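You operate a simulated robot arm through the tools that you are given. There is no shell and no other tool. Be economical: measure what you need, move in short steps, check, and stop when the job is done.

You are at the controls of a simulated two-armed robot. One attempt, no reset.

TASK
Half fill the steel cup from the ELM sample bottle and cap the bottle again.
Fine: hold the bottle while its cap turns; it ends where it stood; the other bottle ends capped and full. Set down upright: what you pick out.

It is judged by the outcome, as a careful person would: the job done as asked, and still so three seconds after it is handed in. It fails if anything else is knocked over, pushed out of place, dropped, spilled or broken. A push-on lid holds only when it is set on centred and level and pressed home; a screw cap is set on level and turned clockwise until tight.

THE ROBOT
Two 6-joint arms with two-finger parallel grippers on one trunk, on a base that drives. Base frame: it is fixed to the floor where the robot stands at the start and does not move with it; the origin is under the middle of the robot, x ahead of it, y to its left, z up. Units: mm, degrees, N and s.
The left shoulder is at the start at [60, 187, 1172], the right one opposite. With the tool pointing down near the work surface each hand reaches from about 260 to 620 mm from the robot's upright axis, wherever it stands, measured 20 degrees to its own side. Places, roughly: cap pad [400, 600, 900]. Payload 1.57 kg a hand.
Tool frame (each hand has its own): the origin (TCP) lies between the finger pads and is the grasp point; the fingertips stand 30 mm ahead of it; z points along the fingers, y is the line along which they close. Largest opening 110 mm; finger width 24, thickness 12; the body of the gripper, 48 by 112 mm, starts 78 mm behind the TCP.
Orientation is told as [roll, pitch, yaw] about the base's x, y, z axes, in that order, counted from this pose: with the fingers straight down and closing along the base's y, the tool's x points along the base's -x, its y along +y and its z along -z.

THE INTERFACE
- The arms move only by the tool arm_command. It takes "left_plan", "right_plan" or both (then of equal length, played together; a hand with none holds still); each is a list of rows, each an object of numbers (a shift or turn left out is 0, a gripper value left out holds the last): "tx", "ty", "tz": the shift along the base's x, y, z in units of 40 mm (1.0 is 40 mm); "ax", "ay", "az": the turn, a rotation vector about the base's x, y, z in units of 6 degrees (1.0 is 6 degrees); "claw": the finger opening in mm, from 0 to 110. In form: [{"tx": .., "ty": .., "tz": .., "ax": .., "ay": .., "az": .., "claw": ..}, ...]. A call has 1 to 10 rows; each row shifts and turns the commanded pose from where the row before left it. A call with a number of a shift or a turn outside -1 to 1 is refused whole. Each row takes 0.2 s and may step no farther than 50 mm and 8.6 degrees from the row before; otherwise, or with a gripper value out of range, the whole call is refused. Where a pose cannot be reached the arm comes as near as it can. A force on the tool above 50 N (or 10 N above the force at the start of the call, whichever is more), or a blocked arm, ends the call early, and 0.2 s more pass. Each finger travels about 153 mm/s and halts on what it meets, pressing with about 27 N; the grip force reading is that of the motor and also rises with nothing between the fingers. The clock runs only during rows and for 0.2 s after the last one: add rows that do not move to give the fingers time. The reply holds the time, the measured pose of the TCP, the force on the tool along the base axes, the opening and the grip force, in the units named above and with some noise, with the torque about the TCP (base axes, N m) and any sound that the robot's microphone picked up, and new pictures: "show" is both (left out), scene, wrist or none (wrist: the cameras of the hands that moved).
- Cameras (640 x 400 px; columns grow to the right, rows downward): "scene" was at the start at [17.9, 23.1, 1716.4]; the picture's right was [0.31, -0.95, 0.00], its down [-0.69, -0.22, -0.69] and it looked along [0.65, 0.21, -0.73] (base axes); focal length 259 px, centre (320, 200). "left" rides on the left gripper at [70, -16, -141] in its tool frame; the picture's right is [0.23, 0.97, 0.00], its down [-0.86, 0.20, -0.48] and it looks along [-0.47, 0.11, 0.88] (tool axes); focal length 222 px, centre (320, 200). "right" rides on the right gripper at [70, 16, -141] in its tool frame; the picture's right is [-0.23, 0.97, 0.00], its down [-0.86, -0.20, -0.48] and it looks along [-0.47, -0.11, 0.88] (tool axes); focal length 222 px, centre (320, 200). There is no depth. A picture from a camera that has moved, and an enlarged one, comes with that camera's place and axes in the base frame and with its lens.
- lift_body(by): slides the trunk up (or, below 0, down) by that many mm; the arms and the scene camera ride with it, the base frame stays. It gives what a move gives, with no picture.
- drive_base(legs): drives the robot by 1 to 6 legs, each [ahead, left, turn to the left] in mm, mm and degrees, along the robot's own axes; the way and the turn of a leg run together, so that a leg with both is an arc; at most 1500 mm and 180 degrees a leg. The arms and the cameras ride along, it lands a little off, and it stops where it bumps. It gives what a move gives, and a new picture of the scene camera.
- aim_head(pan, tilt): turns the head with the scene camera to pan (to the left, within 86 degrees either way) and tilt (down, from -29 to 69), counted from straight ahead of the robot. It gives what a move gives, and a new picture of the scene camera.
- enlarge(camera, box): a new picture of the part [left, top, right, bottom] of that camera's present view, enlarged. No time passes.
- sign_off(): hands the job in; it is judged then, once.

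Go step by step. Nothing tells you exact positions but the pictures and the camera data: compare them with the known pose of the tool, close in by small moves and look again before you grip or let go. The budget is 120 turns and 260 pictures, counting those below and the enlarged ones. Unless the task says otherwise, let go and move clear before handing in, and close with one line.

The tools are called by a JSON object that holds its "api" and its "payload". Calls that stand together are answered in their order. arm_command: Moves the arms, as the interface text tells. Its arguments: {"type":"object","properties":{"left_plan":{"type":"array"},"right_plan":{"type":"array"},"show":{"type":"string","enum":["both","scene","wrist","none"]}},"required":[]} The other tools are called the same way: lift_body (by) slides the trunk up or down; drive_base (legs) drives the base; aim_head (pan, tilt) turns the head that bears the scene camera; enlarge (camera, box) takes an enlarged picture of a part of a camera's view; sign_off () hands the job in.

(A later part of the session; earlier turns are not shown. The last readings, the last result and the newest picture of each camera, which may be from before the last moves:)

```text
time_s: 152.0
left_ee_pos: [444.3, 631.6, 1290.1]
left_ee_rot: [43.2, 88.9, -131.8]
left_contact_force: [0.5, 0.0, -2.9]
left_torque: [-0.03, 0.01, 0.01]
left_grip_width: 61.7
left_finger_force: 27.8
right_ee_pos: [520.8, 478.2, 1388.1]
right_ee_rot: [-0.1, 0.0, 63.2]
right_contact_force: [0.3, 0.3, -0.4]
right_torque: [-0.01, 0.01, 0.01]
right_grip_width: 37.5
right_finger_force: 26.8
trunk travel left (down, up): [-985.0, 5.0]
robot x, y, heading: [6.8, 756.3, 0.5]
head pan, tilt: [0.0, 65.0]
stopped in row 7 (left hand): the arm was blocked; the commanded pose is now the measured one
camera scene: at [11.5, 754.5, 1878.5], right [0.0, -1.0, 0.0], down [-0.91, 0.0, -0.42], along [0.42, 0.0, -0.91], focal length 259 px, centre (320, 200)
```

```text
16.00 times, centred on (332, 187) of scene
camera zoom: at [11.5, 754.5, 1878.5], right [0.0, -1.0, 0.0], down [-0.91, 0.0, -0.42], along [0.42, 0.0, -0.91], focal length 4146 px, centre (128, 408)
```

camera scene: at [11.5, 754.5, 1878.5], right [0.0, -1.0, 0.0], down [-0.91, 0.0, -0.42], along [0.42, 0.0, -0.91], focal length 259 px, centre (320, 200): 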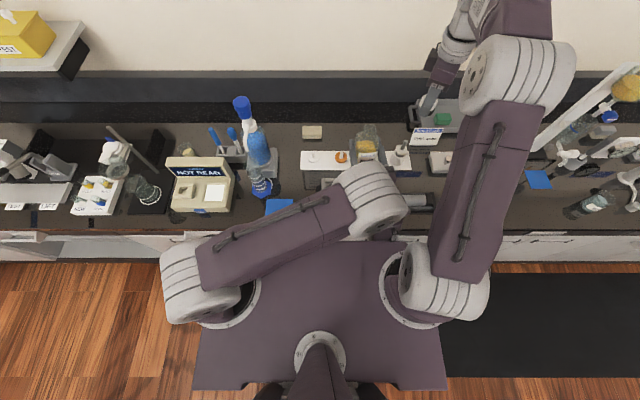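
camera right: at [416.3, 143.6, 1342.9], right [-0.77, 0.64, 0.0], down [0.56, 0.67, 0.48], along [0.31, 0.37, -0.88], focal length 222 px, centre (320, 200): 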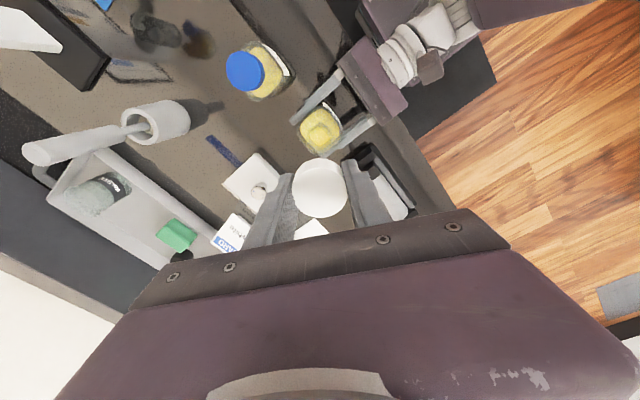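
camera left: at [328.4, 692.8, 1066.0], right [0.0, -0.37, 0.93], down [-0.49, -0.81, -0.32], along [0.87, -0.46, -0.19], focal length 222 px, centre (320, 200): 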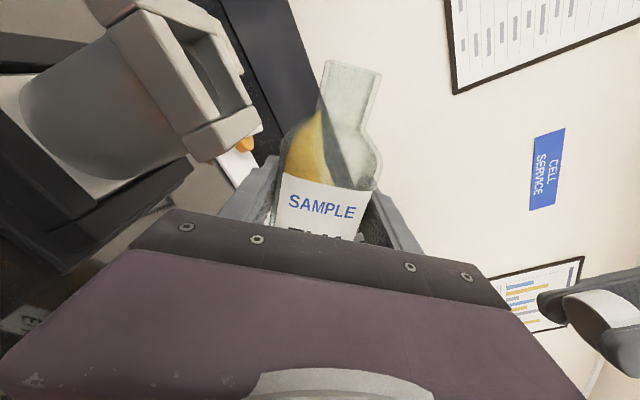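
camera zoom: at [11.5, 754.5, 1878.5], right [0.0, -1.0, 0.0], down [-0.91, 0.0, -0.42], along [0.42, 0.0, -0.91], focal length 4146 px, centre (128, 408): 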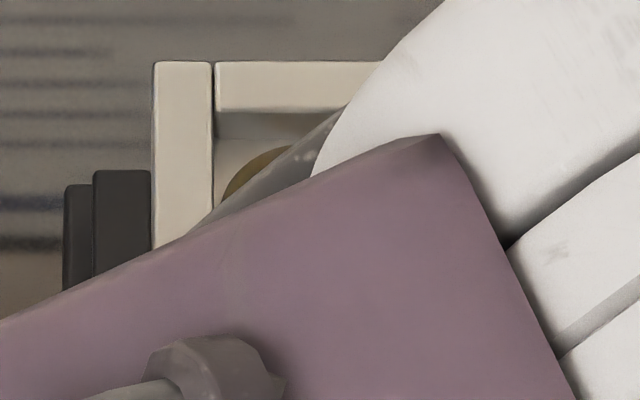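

The arm reached a limit but the bottle is still level. Driving the robot right will move the arm out of the line of sight instead.

{"api": "drive_base", "payload": {"legs": [[0, -120, 0], [0, -120, 0]]}}

{"api": "aim_head", "payload": {"pan": 20, "tilt": 65}}

```text
time_s: 154.1
left_ee_pos: [444.9, 393.6, 1290.4]
left_ee_rot: [49.4, 88.7, -125.6]
left_contact_force: [-0.8, 0.7, -4.5]
left_torque: [0.02, -0.02, -0.02]
left_grip_width: 61.7
left_finger_force: 27.1
right_ee_pos: [521.4, 242.1, 1388.8]
right_ee_rot: [-0.1, 0.1, 63.1]
right_contact_force: [0.4, 0.2, -0.2]
right_torque: [-0.01, 0.0, -0.01]
right_grip_width: 37.8
right_finger_force: 27.2
trunk travel left (down, up): [-985.0, 5.0]
robot x, y, heading: [10.4, 517.1, 0.2]
head pan, tilt: [0.0, 65.0]
camera scene: at [12.9, 520.1, 1878.5], right [0.0, -1.0, 0.0], down [-0.91, 0.0, -0.42], along [0.42, 0.0, -0.91], focal length 259 px, centre (320, 200)
```

scene: 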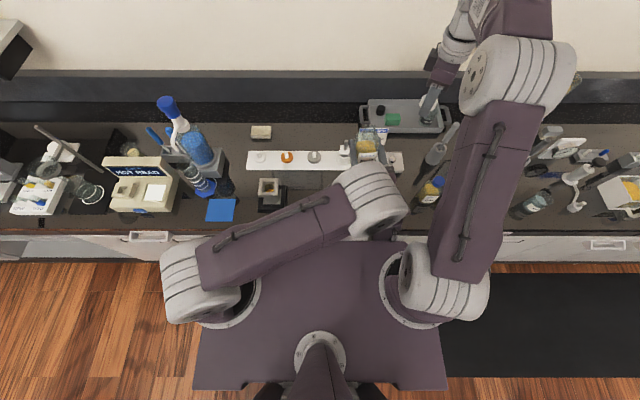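

```text
time_s: 154.9
left_ee_pos: [445.3, 388.3, 1291.1]
left_ee_rot: [38.2, 88.9, -136.8]
left_contact_force: [0.1, -0.1, -4.0]
left_torque: [-0.02, 0.0, 0.01]
left_grip_width: 61.9
left_finger_force: 27.3
right_ee_pos: [521.5, 234.7, 1387.8]
right_ee_rot: [0.0, -0.1, 63.2]
right_contact_force: [-0.2, -0.1, -0.1]
right_torque: [0.0, -0.02, 0.0]
right_grip_width: 37.7
right_finger_force: 26.5
trunk travel left (down, up): [-985.0, 5.0]
robot x, y, heading: [12.1, 515.5, 0.1]
head pan, tilt: [20.0, 65.0]
camera scene: at [9.6, 531.6, 1878.6], right [0.34, -0.94, 0.0], down [-0.85, -0.31, -0.42], along [0.4, 0.15, -0.91], focal length 259 px, centre (320, 200)
```

scene: 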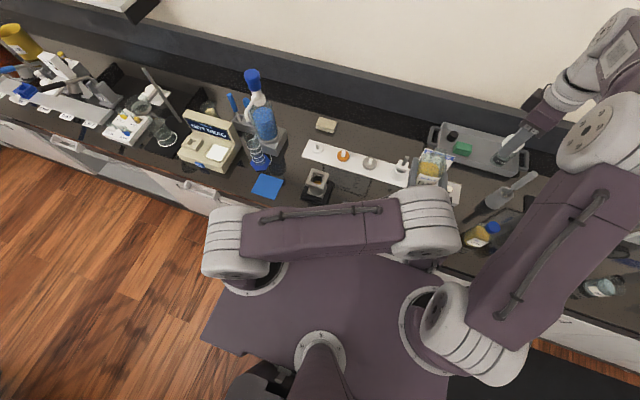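

{"api": "enlarge", "payload": {"camera": "scene", "box": [298, 162, 342, 208]}}

{"api": "enlarge", "payload": {"camera": "scene", "box": [308, 168, 330, 186]}}

{"api": "enlarge", "payload": {"camera": "left", "box": [220, 30, 420, 230]}}

```text
8.70 times, centred on (320, 185) of scene
camera zoom: at [9.6, 531.6, 1878.6], right [0.34, -0.94, 0.0], down [-0.85, -0.31, -0.42], along [0.4, 0.15, -0.91], focal length 2254 px, centre (320, 330)
```

zoom: 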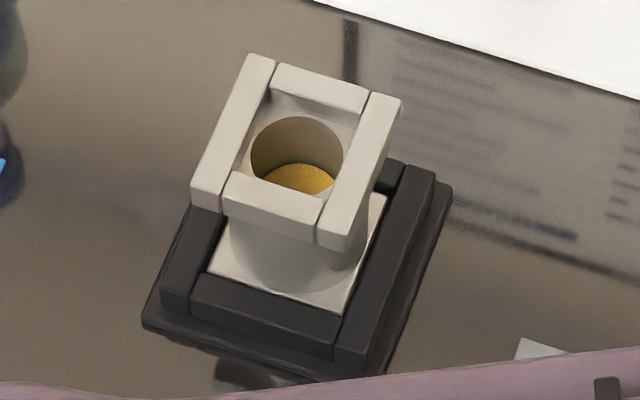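

```text
16.00 times, centred on (319, 177) of scene
camera zoom: at [9.6, 531.6, 1878.6], right [0.34, -0.94, 0.0], down [-0.85, -0.31, -0.42], along [0.4, 0.15, -0.91], focal length 4146 px, centre (336, 568)
```

zoom: 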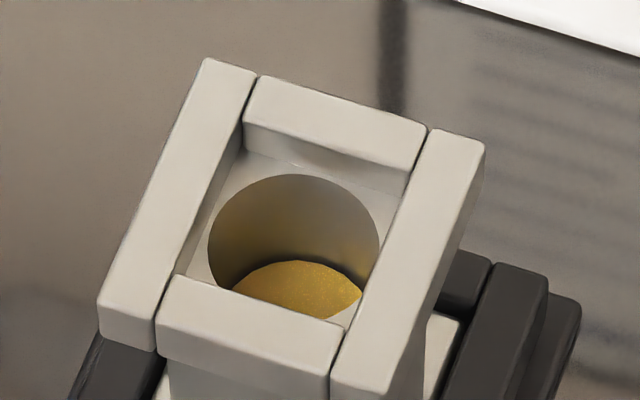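

```text
2.00 times, centred on (320, 130) of left
camera zoom: at [304.0, 393.7, 1360.9], right [0.09, -0.97, 0.24], down [-0.47, -0.25, -0.85], along [0.88, -0.04, -0.48], focal length 444 px, centre (320, 340)
```

zoom: 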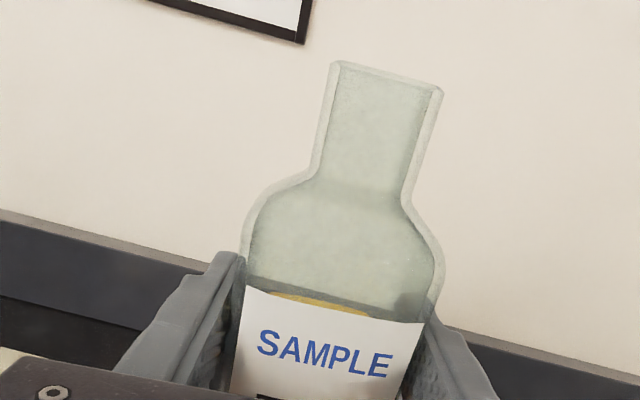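

The level is clear now: the surface is about 42 mm below the rim. With the floor near z≈920–930, the cup is roughly 40–46 % full. I'll go back and add a little, about one more degree of tilt.

{"api": "drive_base", "payload": {"legs": [[-100, 0, 0], [0, 120, 0], [0, 120, 0]]}}

{"api": "lift_body", "payload": {"by": -185}}

{"api": "aim_head", "payload": {"pan": 0, "tilt": 55}}

{"api": "arm_command", "payload": {"left_plan": [{"tx": 0.3}, {"tx": 0.6}, {"tx": 0.8}, {"tx": 0.7}, {"tx": 0.4}, {}, {}], "show": "wrist"}}

```text
time_s: 157.7
left_ee_pos: [342.0, 625.4, 1290.3]
left_ee_rot: [37.3, 89.1, -137.8]
left_contact_force: [-0.3, 0.1, -3.4]
left_torque: [-0.01, 0.02, 0.01]
left_grip_width: 61.7
left_finger_force: 27.1
right_ee_pos: [418.3, 471.5, 1387.7]
right_ee_rot: [-0.1, -0.2, 63.0]
right_contact_force: [0.7, 0.1, 0.3]
right_torque: [0.01, -0.01, 0.0]
right_grip_width: 37.8
right_finger_force: 27.1
trunk travel left (down, up): [-985.0, 5.0]
robot x, y, heading: [-89.1, 752.8, 0.1]
head pan, tilt: [20.0, 65.0]
camera scene: at [-93.0, 768.1, 1878.6], right [0.34, -0.94, 0.0], down [-0.85, -0.31, -0.42], along [0.4, 0.15, -0.91], focal length 259 px, centre (320, 200)
```

scene: 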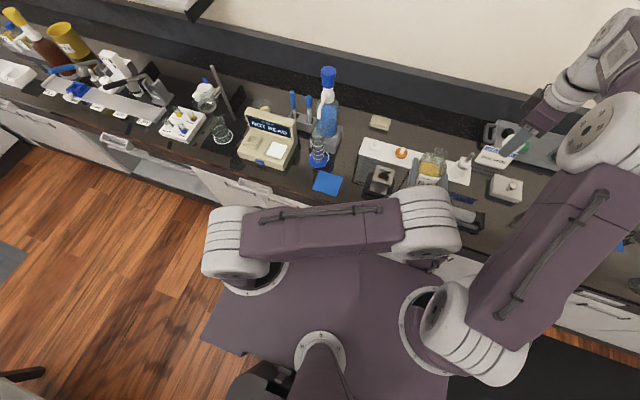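

```text
time_s: 159.8
left_ee_pos: [343.7, 629.3, 1106.1]
left_ee_rot: [44.8, 88.9, -130.3]
left_contact_force: [0.1, 0.3, -3.6]
left_torque: [0.02, 0.0, -0.01]
left_grip_width: 61.7
left_finger_force: 27.3
right_ee_pos: [419.5, 476.7, 1203.1]
right_ee_rot: [0.0, 0.0, 63.1]
right_contact_force: [-0.6, 0.8, 0.1]
right_torque: [0.01, 0.02, -0.01]
right_grip_width: 37.9
right_finger_force: 26.9
trunk travel left (down, up): [-800.0, 190.0]
robot x, y, heading: [-89.5, 753.9, 0.1]
head pan, tilt: [20.0, 65.0]
```

```text
time_s: 160.6
left_ee_pos: [343.6, 629.3, 1104.5]
left_ee_rot: [43.9, 89.0, -131.0]
left_contact_force: [0.2, -0.3, -3.2]
left_torque: [0.0, 0.01, -0.05]
left_grip_width: 61.9
left_finger_force: 26.9
right_ee_pos: [420.7, 475.8, 1203.5]
right_ee_rot: [0.0, 0.0, 63.1]
right_contact_force: [0.8, 0.0, 0.3]
right_torque: [0.01, -0.02, -0.01]
right_grip_width: 38.0
right_finger_force: 27.3
trunk travel left (down, up): [-800.0, 190.0]
robot x, y, heading: [-93.6, 748.4, 0.1]
head pan, tilt: [0.0, 55.0]
camera scene: at [-76.5, 753.1, 1705.1], right [0.0, -1.0, 0.0], down [-0.82, 0.0, -0.57], along [0.57, 0.0, -0.82], focal length 259 px, centre (320, 200)
```

scene: 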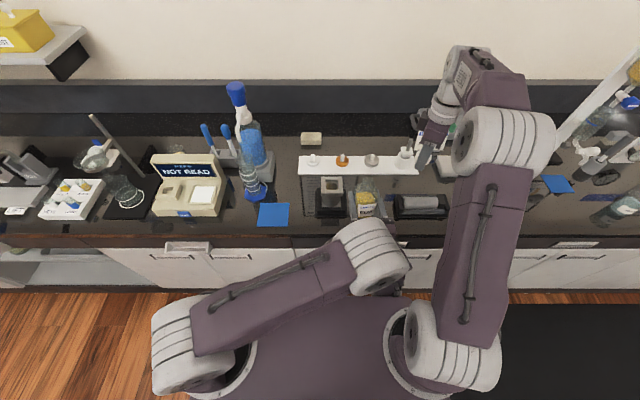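

```text
time_s: 162.2
left_ee_pos: [456.8, 630.6, 1106.4]
left_ee_rot: [41.4, 89.0, -133.7]
left_contact_force: [-0.6, -0.2, -2.9]
left_torque: [0.01, -0.02, -0.03]
left_grip_width: 62.1
left_finger_force: 26.8
right_ee_pos: [421.0, 475.2, 1201.5]
right_ee_rot: [0.0, 0.0, 63.1]
right_contact_force: [-0.1, -0.4, 0.3]
right_torque: [-0.01, -0.03, 0.01]
right_grip_width: 37.9
right_finger_force: 26.8
trunk travel left (down, up): [-800.0, 190.0]
robot x, y, heading: [-89.8, 756.3, 0.4]
head pan, tilt: [0.0, 55.0]
camera left: at [315.4, 635.0, 1176.8], right [0.09, -0.97, 0.24], down [-0.47, -0.25, -0.85], along [0.88, -0.04, -0.48], focal length 222 px, centre (320, 200)
```

left: 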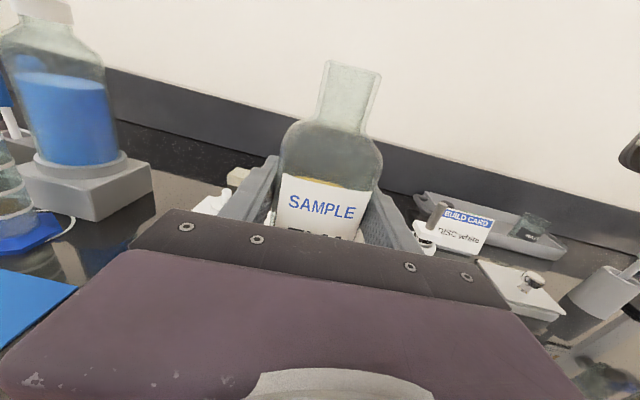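

The hand came back with a 5° yaw error. I'll correct it, line up as before, and tilt to 55° before lowering.

{"api": "arm_command", "payload": {"left_plan": [{"tx": 0.38, "ty": -0.06, "az": -0.85}, {"ax": -1}, {"ax": -1}, {"ax": -1}, {"ax": -1}, {"ax": -1}, {"ax": -1}, {"ax": -1}, {"ax": -1}, {"ax": -1}], "show": "none"}}

{"api": "arm_command", "payload": {"left_plan": [{"tz": -0.4}, {"tz": -0.5}, {"tz": -0.5}, {"tz": -0.3}, {}], "show": "wrist"}}

{"api": "enlarge", "payload": {"camera": "scene", "box": [310, 155, 390, 210]}}

```text
time_s: 164.4
left_ee_pos: [470.1, 626.9, 1104.3]
left_ee_rot: [89.5, 35.2, -90.9]
left_contact_force: [-0.9, -0.2, -4.0]
left_torque: [0.02, 0.01, -0.03]
left_grip_width: 61.5
left_finger_force: 27.0
right_ee_pos: [420.8, 476.6, 1203.2]
right_ee_rot: [0.0, 0.0, 63.1]
right_contact_force: [-0.3, -0.5, -0.1]
right_torque: [0.01, -0.02, 0.0]
right_grip_width: 37.7
right_finger_force: 27.3
trunk travel left (down, up): [-800.0, 190.0]
robot x, y, heading: [-92.1, 752.3, 0.1]
head pan, tilt: [0.0, 55.0]
```

```text
time_s: 165.6
left_ee_pos: [469.8, 627.6, 1037.5]
left_ee_rot: [89.7, 35.2, -90.9]
left_contact_force: [-0.3, 0.6, -3.5]
left_torque: [0.04, -0.02, 0.02]
left_grip_width: 61.9
left_finger_force: 26.9
right_ee_pos: [419.5, 475.2, 1203.9]
right_ee_rot: [0.0, 0.0, 63.2]
right_contact_force: [-1.0, -0.2, -0.6]
right_torque: [0.01, 0.0, 0.02]
right_grip_width: 37.7
right_finger_force: 26.8
trunk travel left (down, up): [-800.0, 190.0]
robot x, y, heading: [-90.4, 758.3, 0.2]
head pan, tilt: [0.0, 55.0]
camera left: at [330.8, 695.6, 1064.5], right [0.0, -0.38, 0.93], down [-0.49, -0.81, -0.33], along [0.87, -0.45, -0.19], focal length 222 px, centre (320, 200)
```

left: 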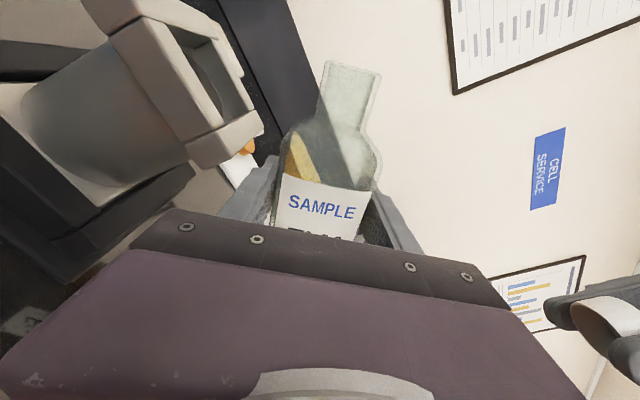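

```text
7.27 times, centred on (350, 182) of scene
camera zoom: at [-76.3, 753.2, 1705.1], right [0.0, -1.0, 0.0], down [-0.82, 0.0, -0.57], along [0.57, 0.0, -0.82], focal length 1885 px, centre (102, 327)
```

zoom: 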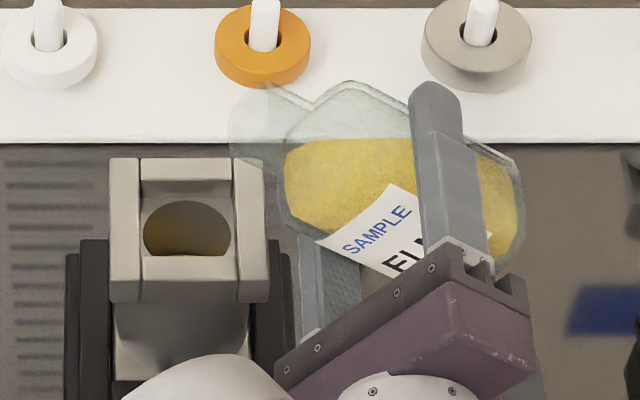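

{"api": "arm_command", "payload": {"left_plan": [{"ax": -1}, {"ax": -1}, {"ax": -1}, {"ax": -1}, {"ax": -0.25}, {}, {}], "show": "none"}}

{"api": "arm_command", "payload": {"left_plan": [{"ax": -0.12}, {}, {}, {}, {}, {}], "show": "none"}}

{"api": "enlarge", "payload": {"camera": "scene", "box": [322, 172, 346, 192]}}

```text
time_s: 167.2
left_ee_pos: [470.9, 627.2, 1038.1]
left_ee_rot: [90.1, 9.9, -90.8]
left_contact_force: [0.8, 0.0, -3.6]
left_torque: [0.01, -0.01, 0.01]
left_grip_width: 61.5
left_finger_force: 27.1
right_ee_pos: [420.4, 475.3, 1204.1]
right_ee_rot: [0.0, 0.0, 63.1]
right_contact_force: [0.4, 0.5, 0.0]
right_torque: [0.01, -0.01, -0.03]
right_grip_width: 37.7
right_finger_force: 27.1
trunk travel left (down, up): [-800.0, 190.0]
robot x, y, heading: [-86.4, 754.5, 0.2]
head pan, tilt: [0.0, 55.0]
```

```text
time_s: 168.6
left_ee_pos: [470.2, 627.6, 1038.0]
left_ee_rot: [90.0, 9.1, -90.8]
left_contact_force: [0.9, 0.0, -4.4]
left_torque: [0.03, -0.02, 0.0]
left_grip_width: 62.0
left_finger_force: 27.2
right_ee_pos: [420.9, 475.4, 1203.6]
right_ee_rot: [-0.1, 0.1, 63.1]
right_contact_force: [-0.3, 0.0, 0.7]
right_torque: [-0.01, 0.03, -0.03]
right_grip_width: 37.5
right_finger_force: 27.3
trunk travel left (down, up): [-800.0, 190.0]
robot x, y, heading: [-89.8, 753.5, 0.1]
head pan, tilt: [0.0, 55.0]
```

```text
16.00 times, centred on (334, 182) of scene
camera zoom: at [-76.2, 753.2, 1705.1], right [0.0, -1.0, 0.0], down [-0.82, 0.0, -0.57], along [0.57, 0.0, -0.82], focal length 4146 px, centre (96, 488)
```

zoom: 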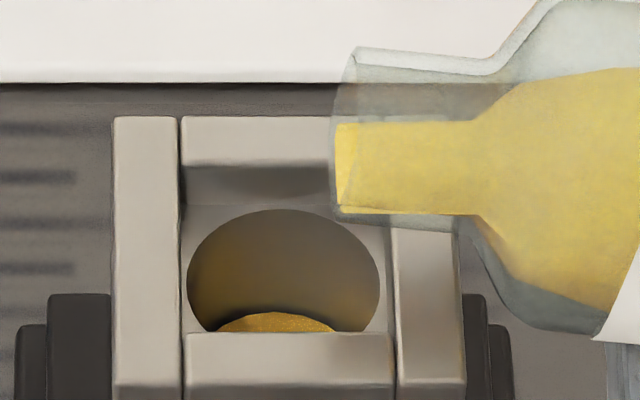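

The surface is now about 37 mm below the rim with about 50 ml poured, so very near half. I'll tilt the bottle back upright, raise it, and return to ELM's place.

{"api": "arm_command", "payload": {"left_plan": [{"ax": 0.7}, {"ax": 1}, {"ax": 1}, {"ax": 1, "tz": 0.2}, {"ax": 1, "tz": 0.4}, {"ax": 1, "tz": 0.5}, {"ax": 1, "tz": 0.5}, {"ax": 1}, {"ax": 1}, {"ax": 1}], "show": "none"}}

{"api": "arm_command", "payload": {"left_plan": [{"ax": 1}, {"ax": 1}, {"ax": 1}, {"ax": 0.8}, {}, {}], "show": "wrist"}}

{"api": "enlarge", "payload": {"camera": "scene", "box": [300, 155, 400, 215]}}

```text
time_s: 170.8
left_ee_pos: [471.1, 626.8, 1101.8]
left_ee_rot: [88.2, 67.4, -92.1]
left_contact_force: [0.0, 0.7, -3.5]
left_torque: [0.03, 0.0, 0.01]
left_grip_width: 62.0
left_finger_force: 27.1
right_ee_pos: [421.2, 477.3, 1202.5]
right_ee_rot: [0.0, 0.0, 63.1]
right_contact_force: [-0.2, -0.2, 0.1]
right_torque: [0.0, 0.0, -0.01]
right_grip_width: 37.6
right_finger_force: 27.0
trunk travel left (down, up): [-800.0, 190.0]
robot x, y, heading: [-89.1, 755.9, 0.1]
head pan, tilt: [0.0, 55.0]
```

```text
time_s: 172.2
left_ee_pos: [470.9, 627.1, 1101.9]
left_ee_rot: [-7.2, 89.2, 172.6]
left_contact_force: [-1.2, -0.2, -3.6]
left_torque: [0.03, 0.0, -0.02]
left_grip_width: 61.7
left_finger_force: 27.6
right_ee_pos: [419.7, 475.5, 1202.6]
right_ee_rot: [0.0, 0.1, 63.1]
right_contact_force: [0.0, 0.3, 0.0]
right_torque: [0.0, 0.0, 0.0]
right_grip_width: 37.8
right_finger_force: 27.1
trunk travel left (down, up): [-800.0, 190.0]
robot x, y, heading: [-94.4, 754.1, -0.0]
head pan, tilt: [0.0, 55.0]
camera left: at [330.8, 643.7, 1172.3], right [0.0, -0.97, 0.23], down [-0.49, -0.2, -0.85], along [0.87, -0.11, -0.48], focal length 222 px, centre (320, 200)
```

left: 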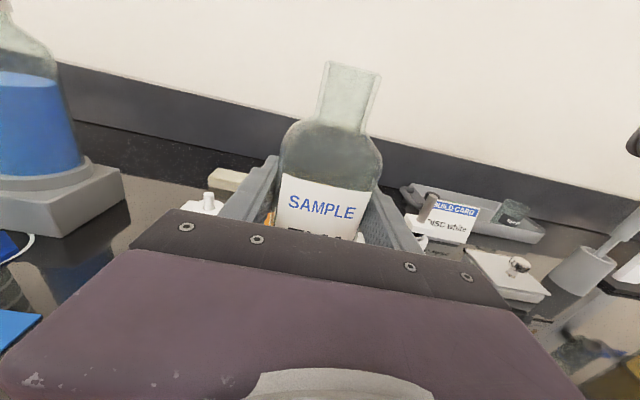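

```text
6.40 times, centred on (350, 185) of scene
camera zoom: at [-76.2, 753.2, 1705.1], right [0.0, -1.0, 0.0], down [-0.82, 0.0, -0.57], along [0.57, 0.0, -0.82], focal length 1659 px, centre (128, 296)
```

zoom: 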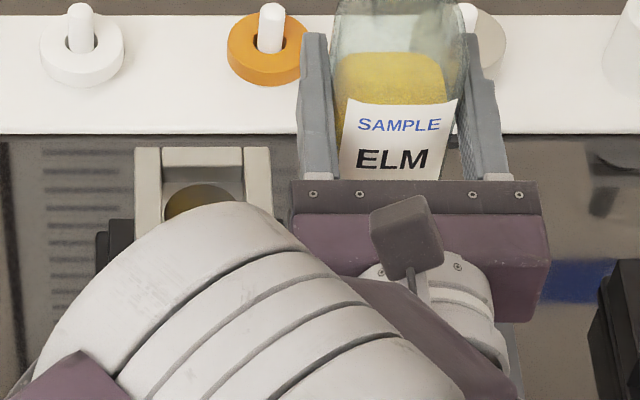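

The bottle is level and nothing spilled. I'll drive right so that ELM hangs over its place at (463,198.6).

{"api": "drive_base", "payload": {"legs": [[0, -140, 0], [0, -140, 0], [0, -148, 0]]}}

{"api": "arm_command", "payload": {"left_plan": [{}, {}], "show": "wrist"}}

```text
time_s: 175.4
left_ee_pos: [471.7, 199.9, 1102.1]
left_ee_rot: [2.6, 89.2, -177.6]
left_contact_force: [0.3, 0.3, -3.5]
left_torque: [0.01, 0.0, -0.03]
left_grip_width: 61.8
left_finger_force: 26.9
right_ee_pos: [419.6, 48.8, 1204.5]
right_ee_rot: [-0.1, 0.1, 63.0]
right_contact_force: [0.7, 0.3, -0.2]
right_torque: [-0.02, 0.04, 0.0]
right_grip_width: 37.7
right_finger_force: 26.3
trunk travel left (down, up): [-800.0, 190.0]
robot x, y, heading: [-94.0, 323.0, -0.3]
head pan, tilt: [0.0, 55.0]
camera scene: at [-75.9, 327.8, 1705.2], right [0.0, -1.0, 0.0], down [-0.82, 0.0, -0.57], along [0.57, 0.0, -0.82], focal length 259 px, centre (320, 200)
```

scene: 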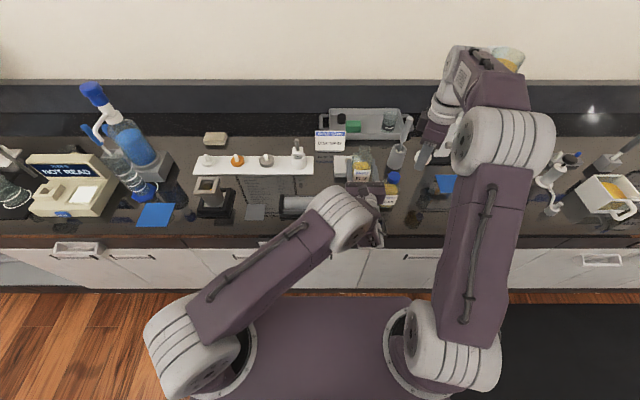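

```text
time_s: 176.0
left_ee_pos: [471.7, 198.9, 1101.7]
left_ee_rot: [-3.6, 89.1, 176.1]
left_contact_force: [0.0, 1.0, -4.1]
left_torque: [-0.04, -0.02, -0.01]
left_grip_width: 61.8
left_finger_force: 27.6
right_ee_pos: [420.3, 48.4, 1203.7]
right_ee_rot: [0.0, 0.0, 63.0]
right_contact_force: [-0.4, 1.4, -1.6]
right_torque: [-0.03, -0.01, -0.02]
right_grip_width: 37.9
right_finger_force: 26.8
trunk travel left (down, up): [-800.0, 190.0]
robot x, y, heading: [-87.7, 328.8, -0.0]
head pan, tilt: [0.0, 55.0]
camera left: at [331.1, 215.6, 1172.2], right [0.0, -0.97, 0.23], down [-0.49, -0.2, -0.85], along [0.87, -0.11, -0.48], focal length 222 px, centre (320, 200)
```

left: 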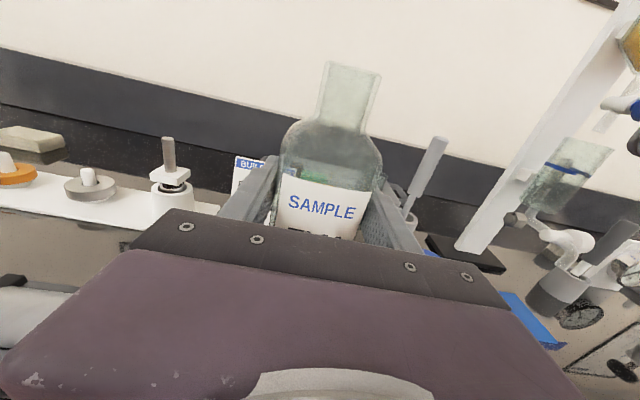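

Hand y matches; I'll correct x by −9 mm and lower to just above the bench, then step down until it touches.

{"api": "arm_command", "payload": {"left_plan": [{"tx": -0.225}, {"tz": -0.6}, {"tz": -0.8}, {"tz": -0.8}, {"tz": -0.6}, {"tz": -0.35}, {}, {}], "show": "none"}}

{"api": "arm_command", "payload": {"left_plan": [{"tz": -0.05}, {"tz": -0.04}, {}], "show": "none"}}

{"api": "enlarge", "payload": {"camera": "scene", "box": [300, 155, 420, 225]}}

```text
time_s: 177.8
left_ee_pos: [461.7, 197.7, 975.6]
left_ee_rot: [-6.1, 89.2, 173.7]
left_contact_force: [-0.1, -0.9, -3.9]
left_torque: [0.01, -0.02, -0.02]
left_grip_width: 62.0
left_finger_force: 26.9
right_ee_pos: [420.1, 47.0, 1204.2]
right_ee_rot: [0.0, -0.1, 63.0]
right_contact_force: [0.3, -1.0, -0.1]
right_torque: [0.01, 0.01, -0.02]
right_grip_width: 38.1
right_finger_force: 27.0
trunk travel left (down, up): [-800.0, 190.0]
robot x, y, heading: [-89.9, 327.6, -0.2]
head pan, tilt: [0.0, 55.0]
```

```text
time_s: 178.6
left_ee_pos: [461.6, 197.1, 971.6]
left_ee_rot: [-4.9, 89.2, 174.8]
left_contact_force: [0.0, 0.2, -3.8]
left_torque: [-0.04, 0.02, 0.0]
left_grip_width: 61.9
left_finger_force: 27.1
right_ee_pos: [420.2, 45.6, 1203.2]
right_ee_rot: [0.0, 0.0, 63.0]
right_contact_force: [1.4, 0.0, -0.3]
right_torque: [-0.02, 0.01, -0.02]
right_grip_width: 37.7
right_finger_force: 26.6
trunk travel left (down, up): [-800.0, 190.0]
robot x, y, heading: [-92.5, 327.7, -0.0]
head pan, tilt: [0.0, 55.0]
```

```text
5.33 times, centred on (360, 190) of scene
camera zoom: at [-75.8, 324.6, 1705.1], right [0.0, -1.0, 0.0], down [-0.82, 0.0, -0.57], along [0.57, 0.0, -0.82], focal length 1382 px, centre (107, 253)
```

zoom: 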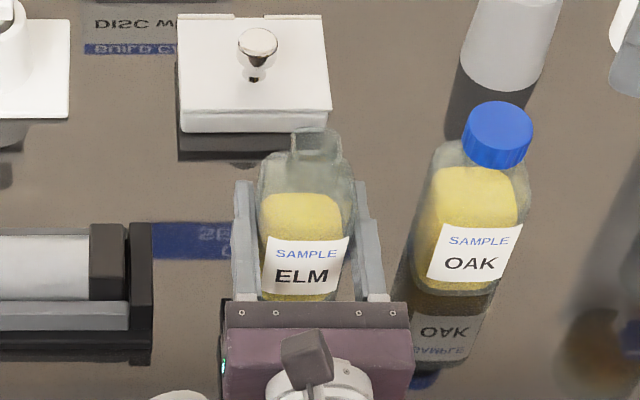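

{"api": "arm_command", "payload": {"left_plan": [{"ty": 0.04, "tx": 0.02}, {"tz": -0.05}, {"tz": -0.05}, {}], "show": "none"}}

{"api": "arm_command", "payload": {"left_plan": [{"tz": -0.04}, {}], "show": "none"}}

{"api": "arm_command", "payload": {"left_plan": [{"tz": -0.04}, {}], "show": "none"}}

{"api": "arm_command", "payload": {"left_plan": [{"tz": -0.04}, {}], "show": "none"}}

```text
time_s: 179.6
left_ee_pos: [462.5, 199.1, 968.1]
left_ee_rot: [-6.1, 89.2, 173.8]
left_contact_force: [0.0, 0.8, -3.3]
left_torque: [0.02, 0.02, 0.0]
left_grip_width: 61.4
left_finger_force: 26.6
right_ee_pos: [419.6, 46.4, 1204.0]
right_ee_rot: [0.0, -0.1, 63.0]
right_contact_force: [0.7, -0.3, -1.1]
right_torque: [-0.01, -0.01, 0.02]
right_grip_width: 37.7
right_finger_force: 26.8
trunk travel left (down, up): [-800.0, 190.0]
robot x, y, heading: [-92.9, 325.0, 0.1]
head pan, tilt: [0.0, 55.0]
```

```text
time_s: 180.2
left_ee_pos: [461.6, 199.7, 967.7]
left_ee_rot: [-4.9, 89.2, 174.9]
left_contact_force: [0.4, 0.7, -3.6]
left_torque: [-0.01, 0.0, 0.03]
left_grip_width: 61.6
left_finger_force: 26.9
right_ee_pos: [420.2, 48.1, 1201.9]
right_ee_rot: [0.0, 0.0, 62.9]
right_contact_force: [0.5, -0.1, 0.1]
right_torque: [0.0, 0.01, 0.06]
right_grip_width: 37.9
right_finger_force: 26.7
trunk travel left (down, up): [-800.0, 190.0]
robot x, y, heading: [-90.5, 330.7, 0.0]
head pan, tilt: [0.0, 55.0]
```

```text
time_s: 180.8
left_ee_pos: [462.3, 198.2, 964.6]
left_ee_rot: [-6.0, 89.2, 173.8]
left_contact_force: [-0.3, 0.8, -2.5]
left_torque: [0.0, -0.03, -0.01]
left_grip_width: 61.7
left_finger_force: 26.7
right_ee_pos: [420.7, 46.7, 1202.9]
right_ee_rot: [-0.1, -0.1, 63.0]
right_contact_force: [-0.3, 0.0, 0.5]
right_torque: [0.0, 0.02, 0.02]
right_grip_width: 37.9
right_finger_force: 27.1
trunk travel left (down, up): [-800.0, 190.0]
robot x, y, heading: [-91.0, 323.9, 0.1]
head pan, tilt: [0.0, 55.0]
```

```text
time_s: 181.4
left_ee_pos: [463.0, 200.1, 961.7]
left_ee_rot: [-6.9, 89.2, 172.9]
left_contact_force: [0.4, -0.2, -3.5]
left_torque: [0.01, -0.01, -0.01]
left_grip_width: 61.5
left_finger_force: 26.4
right_ee_pos: [420.5, 47.5, 1203.7]
right_ee_rot: [0.0, 0.0, 63.0]
right_contact_force: [0.2, -0.2, 0.7]
right_torque: [-0.02, -0.04, 0.02]
right_grip_width: 37.9
right_finger_force: 27.1
trunk travel left (down, up): [-800.0, 190.0]
robot x, y, heading: [-92.6, 328.0, 0.2]
head pan, tilt: [0.0, 55.0]
```

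Still carrying the full weight, so I'll keep stepping down.

{"api": "arm_command", "payload": {"left_plan": [{"tz": -0.03}, {}], "show": "none"}}

{"api": "arm_command", "payload": {"left_plan": [{"tz": -0.03}, {}], "show": "none"}}

{"api": "arm_command", "payload": {"left_plan": [{"tz": -0.03}, {}], "show": "none"}}

{"api": "arm_command", "payload": {"left_plan": [{"tz": -0.03}, {}], "show": "none"}}

```text
time_s: 182.0
left_ee_pos: [463.1, 200.0, 961.5]
left_ee_rot: [-3.5, 89.3, 176.3]
left_contact_force: [-0.5, -1.1, -0.4]
left_torque: [-0.12, 0.05, 0.03]
left_grip_width: 62.1
left_finger_force: 27.2
right_ee_pos: [420.2, 48.5, 1203.5]
right_ee_rot: [0.0, 0.0, 63.1]
right_contact_force: [-0.1, -0.1, 0.0]
right_torque: [0.02, 0.0, -0.02]
right_grip_width: 37.8
right_finger_force: 27.4
trunk travel left (down, up): [-800.0, 190.0]
robot x, y, heading: [-92.7, 324.5, -0.1]
head pan, tilt: [0.0, 55.0]
```

```text
time_s: 182.6
left_ee_pos: [462.4, 199.6, 962.0]
left_ee_rot: [1.1, 89.4, -179.1]
left_contact_force: [4.0, 0.0, 8.4]
left_torque: [0.13, 0.12, 0.0]
left_grip_width: 61.7
left_finger_force: 27.6
right_ee_pos: [420.1, 47.6, 1203.6]
right_ee_rot: [-0.1, 0.0, 63.0]
right_contact_force: [-0.1, -0.3, 0.3]
right_torque: [-0.06, 0.01, 0.03]
right_grip_width: 37.6
right_finger_force: 27.0
trunk travel left (down, up): [-800.0, 190.0]
robot x, y, heading: [-85.1, 324.6, -0.2]
head pan, tilt: [0.0, 55.0]
```

```text
time_s: 183.2
left_ee_pos: [461.7, 198.5, 963.1]
left_ee_rot: [10.4, 89.5, -169.9]
left_contact_force: [8.4, 0.1, 21.0]
left_torque: [0.21, 0.23, -0.04]
left_grip_width: 62.0
left_finger_force: 26.7
right_ee_pos: [418.8, 47.5, 1204.8]
right_ee_rot: [-0.1, 0.0, 63.0]
right_contact_force: [0.1, -0.5, 0.5]
right_torque: [0.03, 0.01, 0.0]
right_grip_width: 37.9
right_finger_force: 26.7
trunk travel left (down, up): [-800.0, 190.0]
robot x, y, heading: [-88.8, 328.5, -0.0]
head pan, tilt: [0.0, 55.0]
```

```text
time_s: 183.8
left_ee_pos: [460.0, 200.4, 956.4]
left_ee_rot: [-8.5, 89.1, 171.1]
left_contact_force: [-1.4, -0.6, 6.3]
left_torque: [-0.3, 0.13, 0.06]
left_grip_width: 61.8
left_finger_force: 27.0
right_ee_pos: [419.3, 46.9, 1204.3]
right_ee_rot: [-0.1, 0.0, 63.0]
right_contact_force: [-0.3, 0.0, -0.1]
right_torque: [0.01, -0.01, 0.02]
right_grip_width: 37.9
right_finger_force: 27.2
trunk travel left (down, up): [-800.0, 190.0]
robot x, y, heading: [-91.9, 324.4, -0.1]
head pan, tilt: [0.0, 55.0]
```

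The bottle is on the bench and slid slightly in the grip. I'll open briefly so it seats flat, regrip at the original height, and look.

{"api": "arm_command", "payload": {"left_plan": [{"claw": 74}, {}, {}, {"tz": 0.2}, {}], "show": "wrist"}}

{"api": "enlarge", "payload": {"camera": "scene", "box": [300, 155, 420, 225]}}

```text
time_s: 185.0
left_ee_pos: [462.1, 199.9, 967.3]
left_ee_rot: [-4.0, 89.2, 175.8]
left_contact_force: [1.2, -0.3, -0.1]
left_torque: [0.03, 0.0, 0.0]
left_grip_width: 74.1
left_finger_force: 0.1
right_ee_pos: [419.2, 47.5, 1203.6]
right_ee_rot: [-0.1, 0.0, 63.0]
right_contact_force: [0.4, 0.4, -0.4]
right_torque: [-0.01, -0.06, -0.02]
right_grip_width: 38.0
right_finger_force: 26.7
trunk travel left (down, up): [-800.0, 190.0]
robot x, y, heading: [-90.2, 324.9, -0.1]
head pan, tilt: [0.0, 55.0]
camera left: at [322.4, 216.8, 1037.5], right [0.0, -0.97, 0.23], down [-0.49, -0.2, -0.85], along [0.87, -0.11, -0.48], focal length 222 px, centre (320, 200)
```

left: 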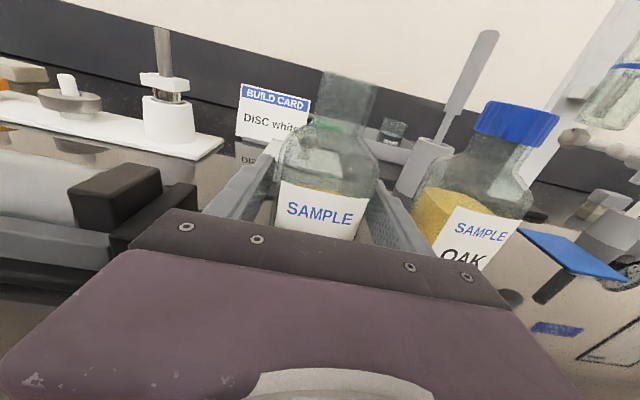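

```text
5.33 times, centred on (360, 190) of scene
camera zoom: at [-76.6, 324.8, 1705.2], right [0.0, -1.0, 0.0], down [-0.82, 0.0, -0.57], along [0.57, 0.0, -0.82], focal length 1382 px, centre (107, 253)
```

zoom: 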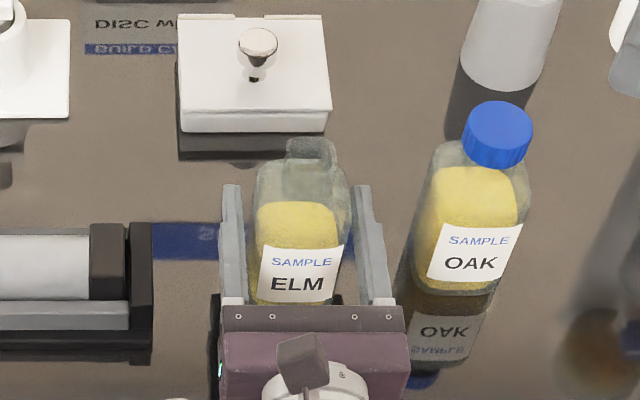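

ELM stands at its original spot. I'll regrip it and bring the cap back over the neck.

{"api": "arm_command", "payload": {"left_plan": [{"ty": -0.02, "claw": 40}, {}, {}, {}], "show": "none"}}

{"api": "arm_command", "payload": {"right_plan": [{"tx": 0.5, "ty": 0.8}, {"tx": 0.55, "ty": 0.8}, {"ty": 0.8}, {"ty": 0.8}, {"ty": 0.55}, {}, {}], "show": "wrist"}}

```text
time_s: 186.0
left_ee_pos: [461.6, 197.7, 965.8]
left_ee_rot: [-3.4, 89.3, 176.4]
left_contact_force: [0.9, 1.9, 1.2]
left_torque: [0.1, 0.03, -0.02]
left_grip_width: 61.9
left_finger_force: 26.9
right_ee_pos: [419.6, 47.4, 1203.8]
right_ee_rot: [-0.1, 0.0, 63.1]
right_contact_force: [-0.1, 0.3, 0.2]
right_torque: [0.0, 0.0, 0.04]
right_grip_width: 37.8
right_finger_force: 27.4
trunk travel left (down, up): [-800.0, 190.0]
robot x, y, heading: [-90.2, 327.6, 0.2]
head pan, tilt: [0.0, 55.0]
```

```text
time_s: 187.6
left_ee_pos: [461.9, 198.2, 967.1]
left_ee_rot: [-4.1, 89.3, 175.8]
left_contact_force: [1.3, -1.5, 2.1]
left_torque: [-0.2, 0.05, 0.05]
left_grip_width: 61.9
left_finger_force: 27.7
right_ee_pos: [461.9, 197.1, 1203.4]
right_ee_rot: [-0.1, 0.1, 62.9]
right_contact_force: [-0.4, 0.6, -1.0]
right_torque: [-0.01, 0.03, -0.01]
right_grip_width: 38.0
right_finger_force: 27.4
trunk travel left (down, up): [-800.0, 190.0]
robot x, y, heading: [-88.9, 323.7, 0.3]
head pan, tilt: [0.0, 55.0]
camera right: at [415.2, 142.8, 1344.5], right [-0.76, 0.64, 0.0], down [0.57, 0.67, 0.48], along [0.31, 0.37, -0.88], focal length 222 px, centre (320, 200)
```

right: 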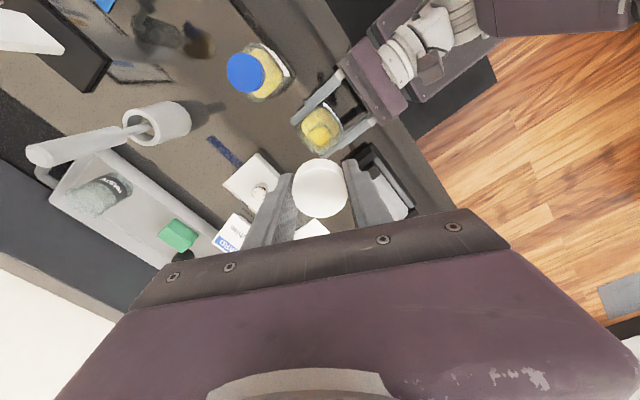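

{"api": "arm_command", "payload": {"right_plan": [{"ty": 0.03}, {"tz": -1}, {"tz": -1}, {"tz": -0.8}, {"tz": -0.4}, {}], "show": "none"}}

{"api": "enlarge", "payload": {"camera": "left", "box": [220, 0, 500, 180]}}

{"api": "enlarge", "payload": {"camera": "scene", "box": [310, 135, 410, 205]}}

```text
time_s: 189.0
left_ee_pos: [462.5, 199.0, 967.0]
left_ee_rot: [-4.7, 89.3, 175.0]
left_contact_force: [1.2, -0.8, 1.8]
left_torque: [-0.17, -0.01, 0.01]
left_grip_width: 61.8
left_finger_force: 26.6
right_ee_pos: [461.5, 198.6, 1075.6]
right_ee_rot: [-0.1, -0.1, 63.0]
right_contact_force: [-0.2, 0.3, -0.4]
right_torque: [0.02, 0.01, -0.01]
right_grip_width: 37.8
right_finger_force: 26.9
trunk travel left (down, up): [-800.0, 190.0]
robot x, y, heading: [-95.4, 325.7, 0.1]
head pan, tilt: [0.0, 55.0]
```

```text
2.22 times, centred on (360, 90) of left
camera zoom: at [322.3, 215.9, 1037.5], right [0.0, -0.97, 0.23], down [-0.49, -0.2, -0.85], along [0.87, -0.11, -0.48], focal length 494 px, centre (231, 444)
```

zoom: 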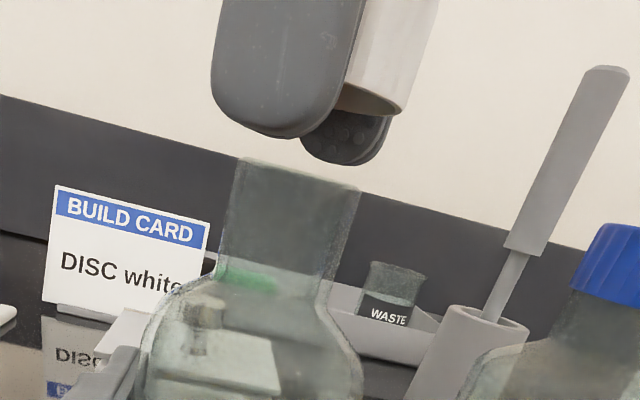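

```text
5.71 times, centred on (360, 170) of scene
camera zoom: at [-76.8, 324.9, 1705.2], right [0.0, -1.0, 0.0], down [-0.82, 0.0, -0.57], along [0.57, 0.0, -0.82], focal length 1481 px, centre (91, 371)
```

zoom: 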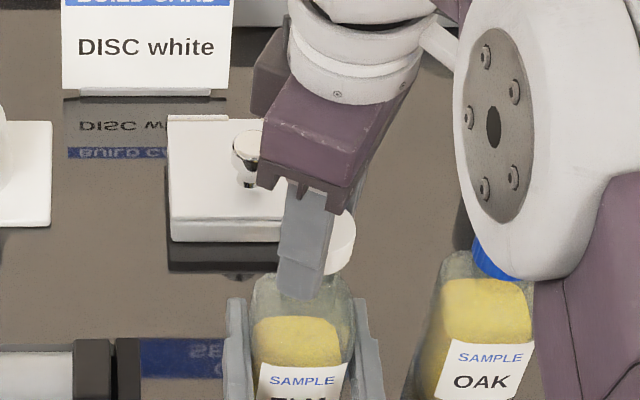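

Cap and neck axes line up. I'll lower to just above the lip and then step down to contact.

{"api": "arm_command", "payload": {"right_plan": [{"tz": -0.25}, {"tz": -0.15}, {}], "show": "none"}}

{"api": "arm_command", "payload": {"right_plan": [{"tz": -0.05}, {}], "show": "none"}}

{"api": "arm_command", "payload": {"right_plan": [{"tz": -0.05}, {}], "show": "none"}}

{"api": "arm_command", "payload": {"right_plan": [{"tz": -0.05}, {}], "show": "none"}}

{"api": "enlarge", "payload": {"camera": "left", "box": [220, 0, 500, 180]}}

```text
time_s: 189.8
left_ee_pos: [461.4, 198.4, 966.1]
left_ee_rot: [-4.8, 89.3, 175.1]
left_contact_force: [-0.5, 0.3, 2.9]
left_torque: [-0.12, 0.02, -0.05]
left_grip_width: 61.8
left_finger_force: 27.7
right_ee_pos: [461.9, 198.9, 1060.0]
right_ee_rot: [-0.1, -0.1, 63.0]
right_contact_force: [-0.8, 0.1, 0.1]
right_torque: [-0.01, -0.01, -0.01]
right_grip_width: 37.8
right_finger_force: 27.1
trunk travel left (down, up): [-800.0, 190.0]
robot x, y, heading: [-93.1, 324.2, -0.0]
head pan, tilt: [0.0, 55.0]
```

```text
time_s: 190.4
left_ee_pos: [462.6, 198.4, 965.9]
left_ee_rot: [-4.6, 89.3, 175.0]
left_contact_force: [1.2, -0.9, 2.8]
left_torque: [-0.14, 0.02, -0.02]
left_grip_width: 61.7
left_finger_force: 27.2
right_ee_pos: [461.2, 198.9, 1058.3]
right_ee_rot: [-0.1, 0.0, 63.0]
right_contact_force: [1.4, -0.5, -0.2]
right_torque: [0.0, -0.03, 0.03]
right_grip_width: 37.8
right_finger_force: 26.8
trunk travel left (down, up): [-800.0, 190.0]
robot x, y, heading: [-89.5, 326.3, 0.2]
head pan, tilt: [0.0, 55.0]
```

```text
time_s: 191.0
left_ee_pos: [461.9, 197.9, 965.8]
left_ee_rot: [-4.7, 89.3, 175.1]
left_contact_force: [-0.1, -0.8, 2.7]
left_torque: [-0.1, -0.01, 0.02]
left_grip_width: 61.9
left_finger_force: 27.5
right_ee_pos: [461.0, 199.3, 1054.9]
right_ee_rot: [-0.1, 0.1, 63.0]
right_contact_force: [-0.3, 1.2, 0.0]
right_torque: [0.0, -0.04, 0.02]
right_grip_width: 37.7
right_finger_force: 26.8
trunk travel left (down, up): [-800.0, 190.0]
robot x, y, heading: [-90.8, 328.8, -0.2]
head pan, tilt: [0.0, 55.0]
```

```text
time_s: 191.6
left_ee_pos: [463.0, 198.7, 966.8]
left_ee_rot: [-4.6, 89.4, 175.2]
left_contact_force: [1.0, 0.0, 2.2]
left_torque: [-0.08, -0.05, -0.03]
left_grip_width: 61.8
left_finger_force: 26.8
right_ee_pos: [461.4, 198.0, 1053.7]
right_ee_rot: [-0.1, -0.1, 63.1]
right_contact_force: [1.0, 1.3, -0.4]
right_torque: [-0.01, 0.03, 0.0]
right_grip_width: 38.1
right_finger_force: 27.0
trunk travel left (down, up): [-800.0, 190.0]
robot x, y, heading: [-88.2, 330.5, -0.1]
head pan, tilt: [0.0, 55.0]
```

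```text
2.22 times, centred on (360, 90) of left
camera zoom: at [322.3, 215.9, 1037.5], right [0.0, -0.97, 0.23], down [-0.49, -0.2, -0.85], along [0.87, -0.11, -0.48], focal length 494 px, centre (231, 444)
```

zoom: 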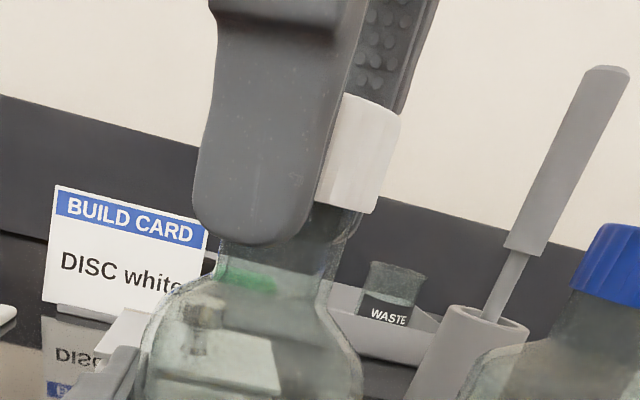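

{"api": "arm_command", "payload": {"right_plan": [{"tz": -0.04}, {}], "show": "none"}}

{"api": "arm_command", "payload": {"right_plan": [{"tz": -0.03}, {}], "show": "none"}}

{"api": "arm_command", "payload": {"right_plan": [{"tz": -0.03}, {}], "show": "none"}}

```text
time_s: 192.2
left_ee_pos: [462.6, 198.5, 967.6]
left_ee_rot: [-4.6, 89.3, 175.2]
left_contact_force: [0.6, 0.6, 3.0]
left_torque: [-0.08, -0.03, 0.01]
left_grip_width: 61.7
left_finger_force: 27.0
right_ee_pos: [460.6, 198.1, 1052.2]
right_ee_rot: [-0.2, 0.0, 63.0]
right_contact_force: [0.3, -0.2, -0.4]
right_torque: [-0.02, -0.02, 0.01]
right_grip_width: 38.0
right_finger_force: 27.1
trunk travel left (down, up): [-800.0, 190.0]
robot x, y, heading: [-88.6, 328.6, -0.1]
head pan, tilt: [0.0, 55.0]
```

```text
time_s: 192.8
left_ee_pos: [462.4, 197.4, 965.2]
left_ee_rot: [-4.9, 89.3, 174.8]
left_contact_force: [-2.7, -0.6, 2.9]
left_torque: [-0.01, -0.22, 0.0]
left_grip_width: 61.9
left_finger_force: 26.9
right_ee_pos: [461.5, 198.4, 1051.8]
right_ee_rot: [-0.1, 0.0, 63.0]
right_contact_force: [2.0, 0.8, 0.5]
right_torque: [-0.02, 0.02, 0.01]
right_grip_width: 37.5
right_finger_force: 27.0
trunk travel left (down, up): [-800.0, 190.0]
robot x, y, heading: [-90.8, 326.4, 0.0]
head pan, tilt: [0.0, 55.0]
```

```text
time_s: 193.4
left_ee_pos: [461.6, 199.9, 966.1]
left_ee_rot: [-4.5, 89.2, 175.5]
left_contact_force: [1.7, -1.4, 1.5]
left_torque: [-0.08, -0.38, 0.01]
left_grip_width: 62.0
left_finger_force: 26.8
right_ee_pos: [462.0, 198.0, 1050.3]
right_ee_rot: [-0.2, 0.0, 63.0]
right_contact_force: [1.5, 1.7, 6.7]
right_torque: [0.05, 0.04, 0.0]
right_grip_width: 37.9
right_finger_force: 27.6
trunk travel left (down, up): [-800.0, 190.0]
robot x, y, heading: [-86.9, 327.1, 0.1]
head pan, tilt: [0.0, 55.0]
```

Contact at 1050.3 (6.7 N). Now I'll turn clockwise with light downward feed.

{"api": "arm_command", "payload": {"right_plan": [{"az": -1}, {"az": -1, "tz": -0.002}, {"az": -1, "tz": -0.002}, {"az": -1, "tz": -0.002}, {"az": -1, "tz": -0.002}, {"az": -1, "tz": -0.002}, {"az": -1, "tz": -0.002}, {"az": -1, "tz": -0.002}], "show": "none"}}

{"api": "arm_command", "payload": {"right_plan": [{"az": -1}, {"az": -1, "tz": -0.002}, {"az": -1, "tz": -0.002}, {"az": -1, "tz": -0.002}, {"az": -1, "tz": -0.002}, {"az": -1, "tz": -0.002}, {"az": -1, "tz": -0.002}, {"az": -1, "tz": -0.002}], "show": "none"}}

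{"api": "arm_command", "payload": {"right_plan": [{"az": -1}, {"az": -1, "tz": -0.002}, {"az": -1, "tz": -0.002}, {"az": -1, "tz": -0.002}, {"az": -1, "tz": -0.002}, {"az": -1, "tz": -0.002}, {"az": -1, "tz": -0.002}, {"az": -1, "tz": -0.002}], "show": "none"}}

{"api": "enlarge", "payload": {"camera": "left", "box": [220, 0, 500, 180]}}

```text
time_s: 195.2
left_ee_pos: [461.7, 198.5, 966.9]
left_ee_rot: [-4.5, 89.2, 175.3]
left_contact_force: [2.4, -4.1, -0.6]
left_torque: [-0.03, -0.1, -0.01]
left_grip_width: 61.8
left_finger_force: 26.3
right_ee_pos: [461.6, 199.3, 1049.4]
right_ee_rot: [-0.1, 0.1, 14.9]
right_contact_force: [1.2, 4.0, 9.9]
right_torque: [0.04, -0.02, 0.01]
right_grip_width: 37.8
right_finger_force: 26.9
trunk travel left (down, up): [-800.0, 190.0]
robot x, y, heading: [-88.6, 328.3, -0.2]
head pan, tilt: [0.0, 55.0]
```

```text
time_s: 197.0
left_ee_pos: [462.5, 198.3, 967.1]
left_ee_rot: [-5.4, 89.2, 174.4]
left_contact_force: [1.1, -7.2, -0.1]
left_torque: [0.17, -0.06, 0.06]
left_grip_width: 61.9
left_finger_force: 26.6
right_ee_pos: [461.0, 199.5, 1048.8]
right_ee_rot: [-0.1, 0.0, -33.2]
right_contact_force: [0.8, 7.2, 8.9]
right_torque: [0.12, 0.0, -0.04]
right_grip_width: 37.9
right_finger_force: 26.6
trunk travel left (down, up): [-800.0, 190.0]
robot x, y, heading: [-91.7, 327.7, -0.2]
head pan, tilt: [0.0, 55.0]
```

```text
time_s: 198.8
left_ee_pos: [461.4, 198.7, 967.9]
left_ee_rot: [-4.5, 89.2, 175.4]
left_contact_force: [2.8, -9.5, -2.0]
left_torque: [0.21, -0.07, 0.05]
left_grip_width: 61.8
left_finger_force: 27.1
right_ee_pos: [462.4, 198.8, 1048.0]
right_ee_rot: [0.1, 0.0, -81.1]
right_contact_force: [-0.4, 8.6, 13.0]
right_torque: [0.13, 0.0, 0.01]
right_grip_width: 37.8
right_finger_force: 27.3
trunk travel left (down, up): [-800.0, 190.0]
robot x, y, heading: [-90.4, 328.2, 0.3]
head pan, tilt: [0.0, 55.0]
```

```text
2.22 times, centred on (360, 90) of left
camera zoom: at [322.1, 215.9, 1037.6], right [0.0, -0.97, 0.23], down [-0.49, -0.2, -0.85], along [0.87, -0.11, -0.48], focal length 494 px, centre (231, 444)
```

zoom: 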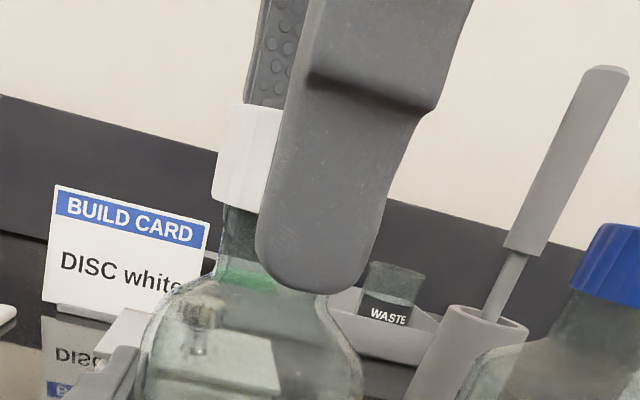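

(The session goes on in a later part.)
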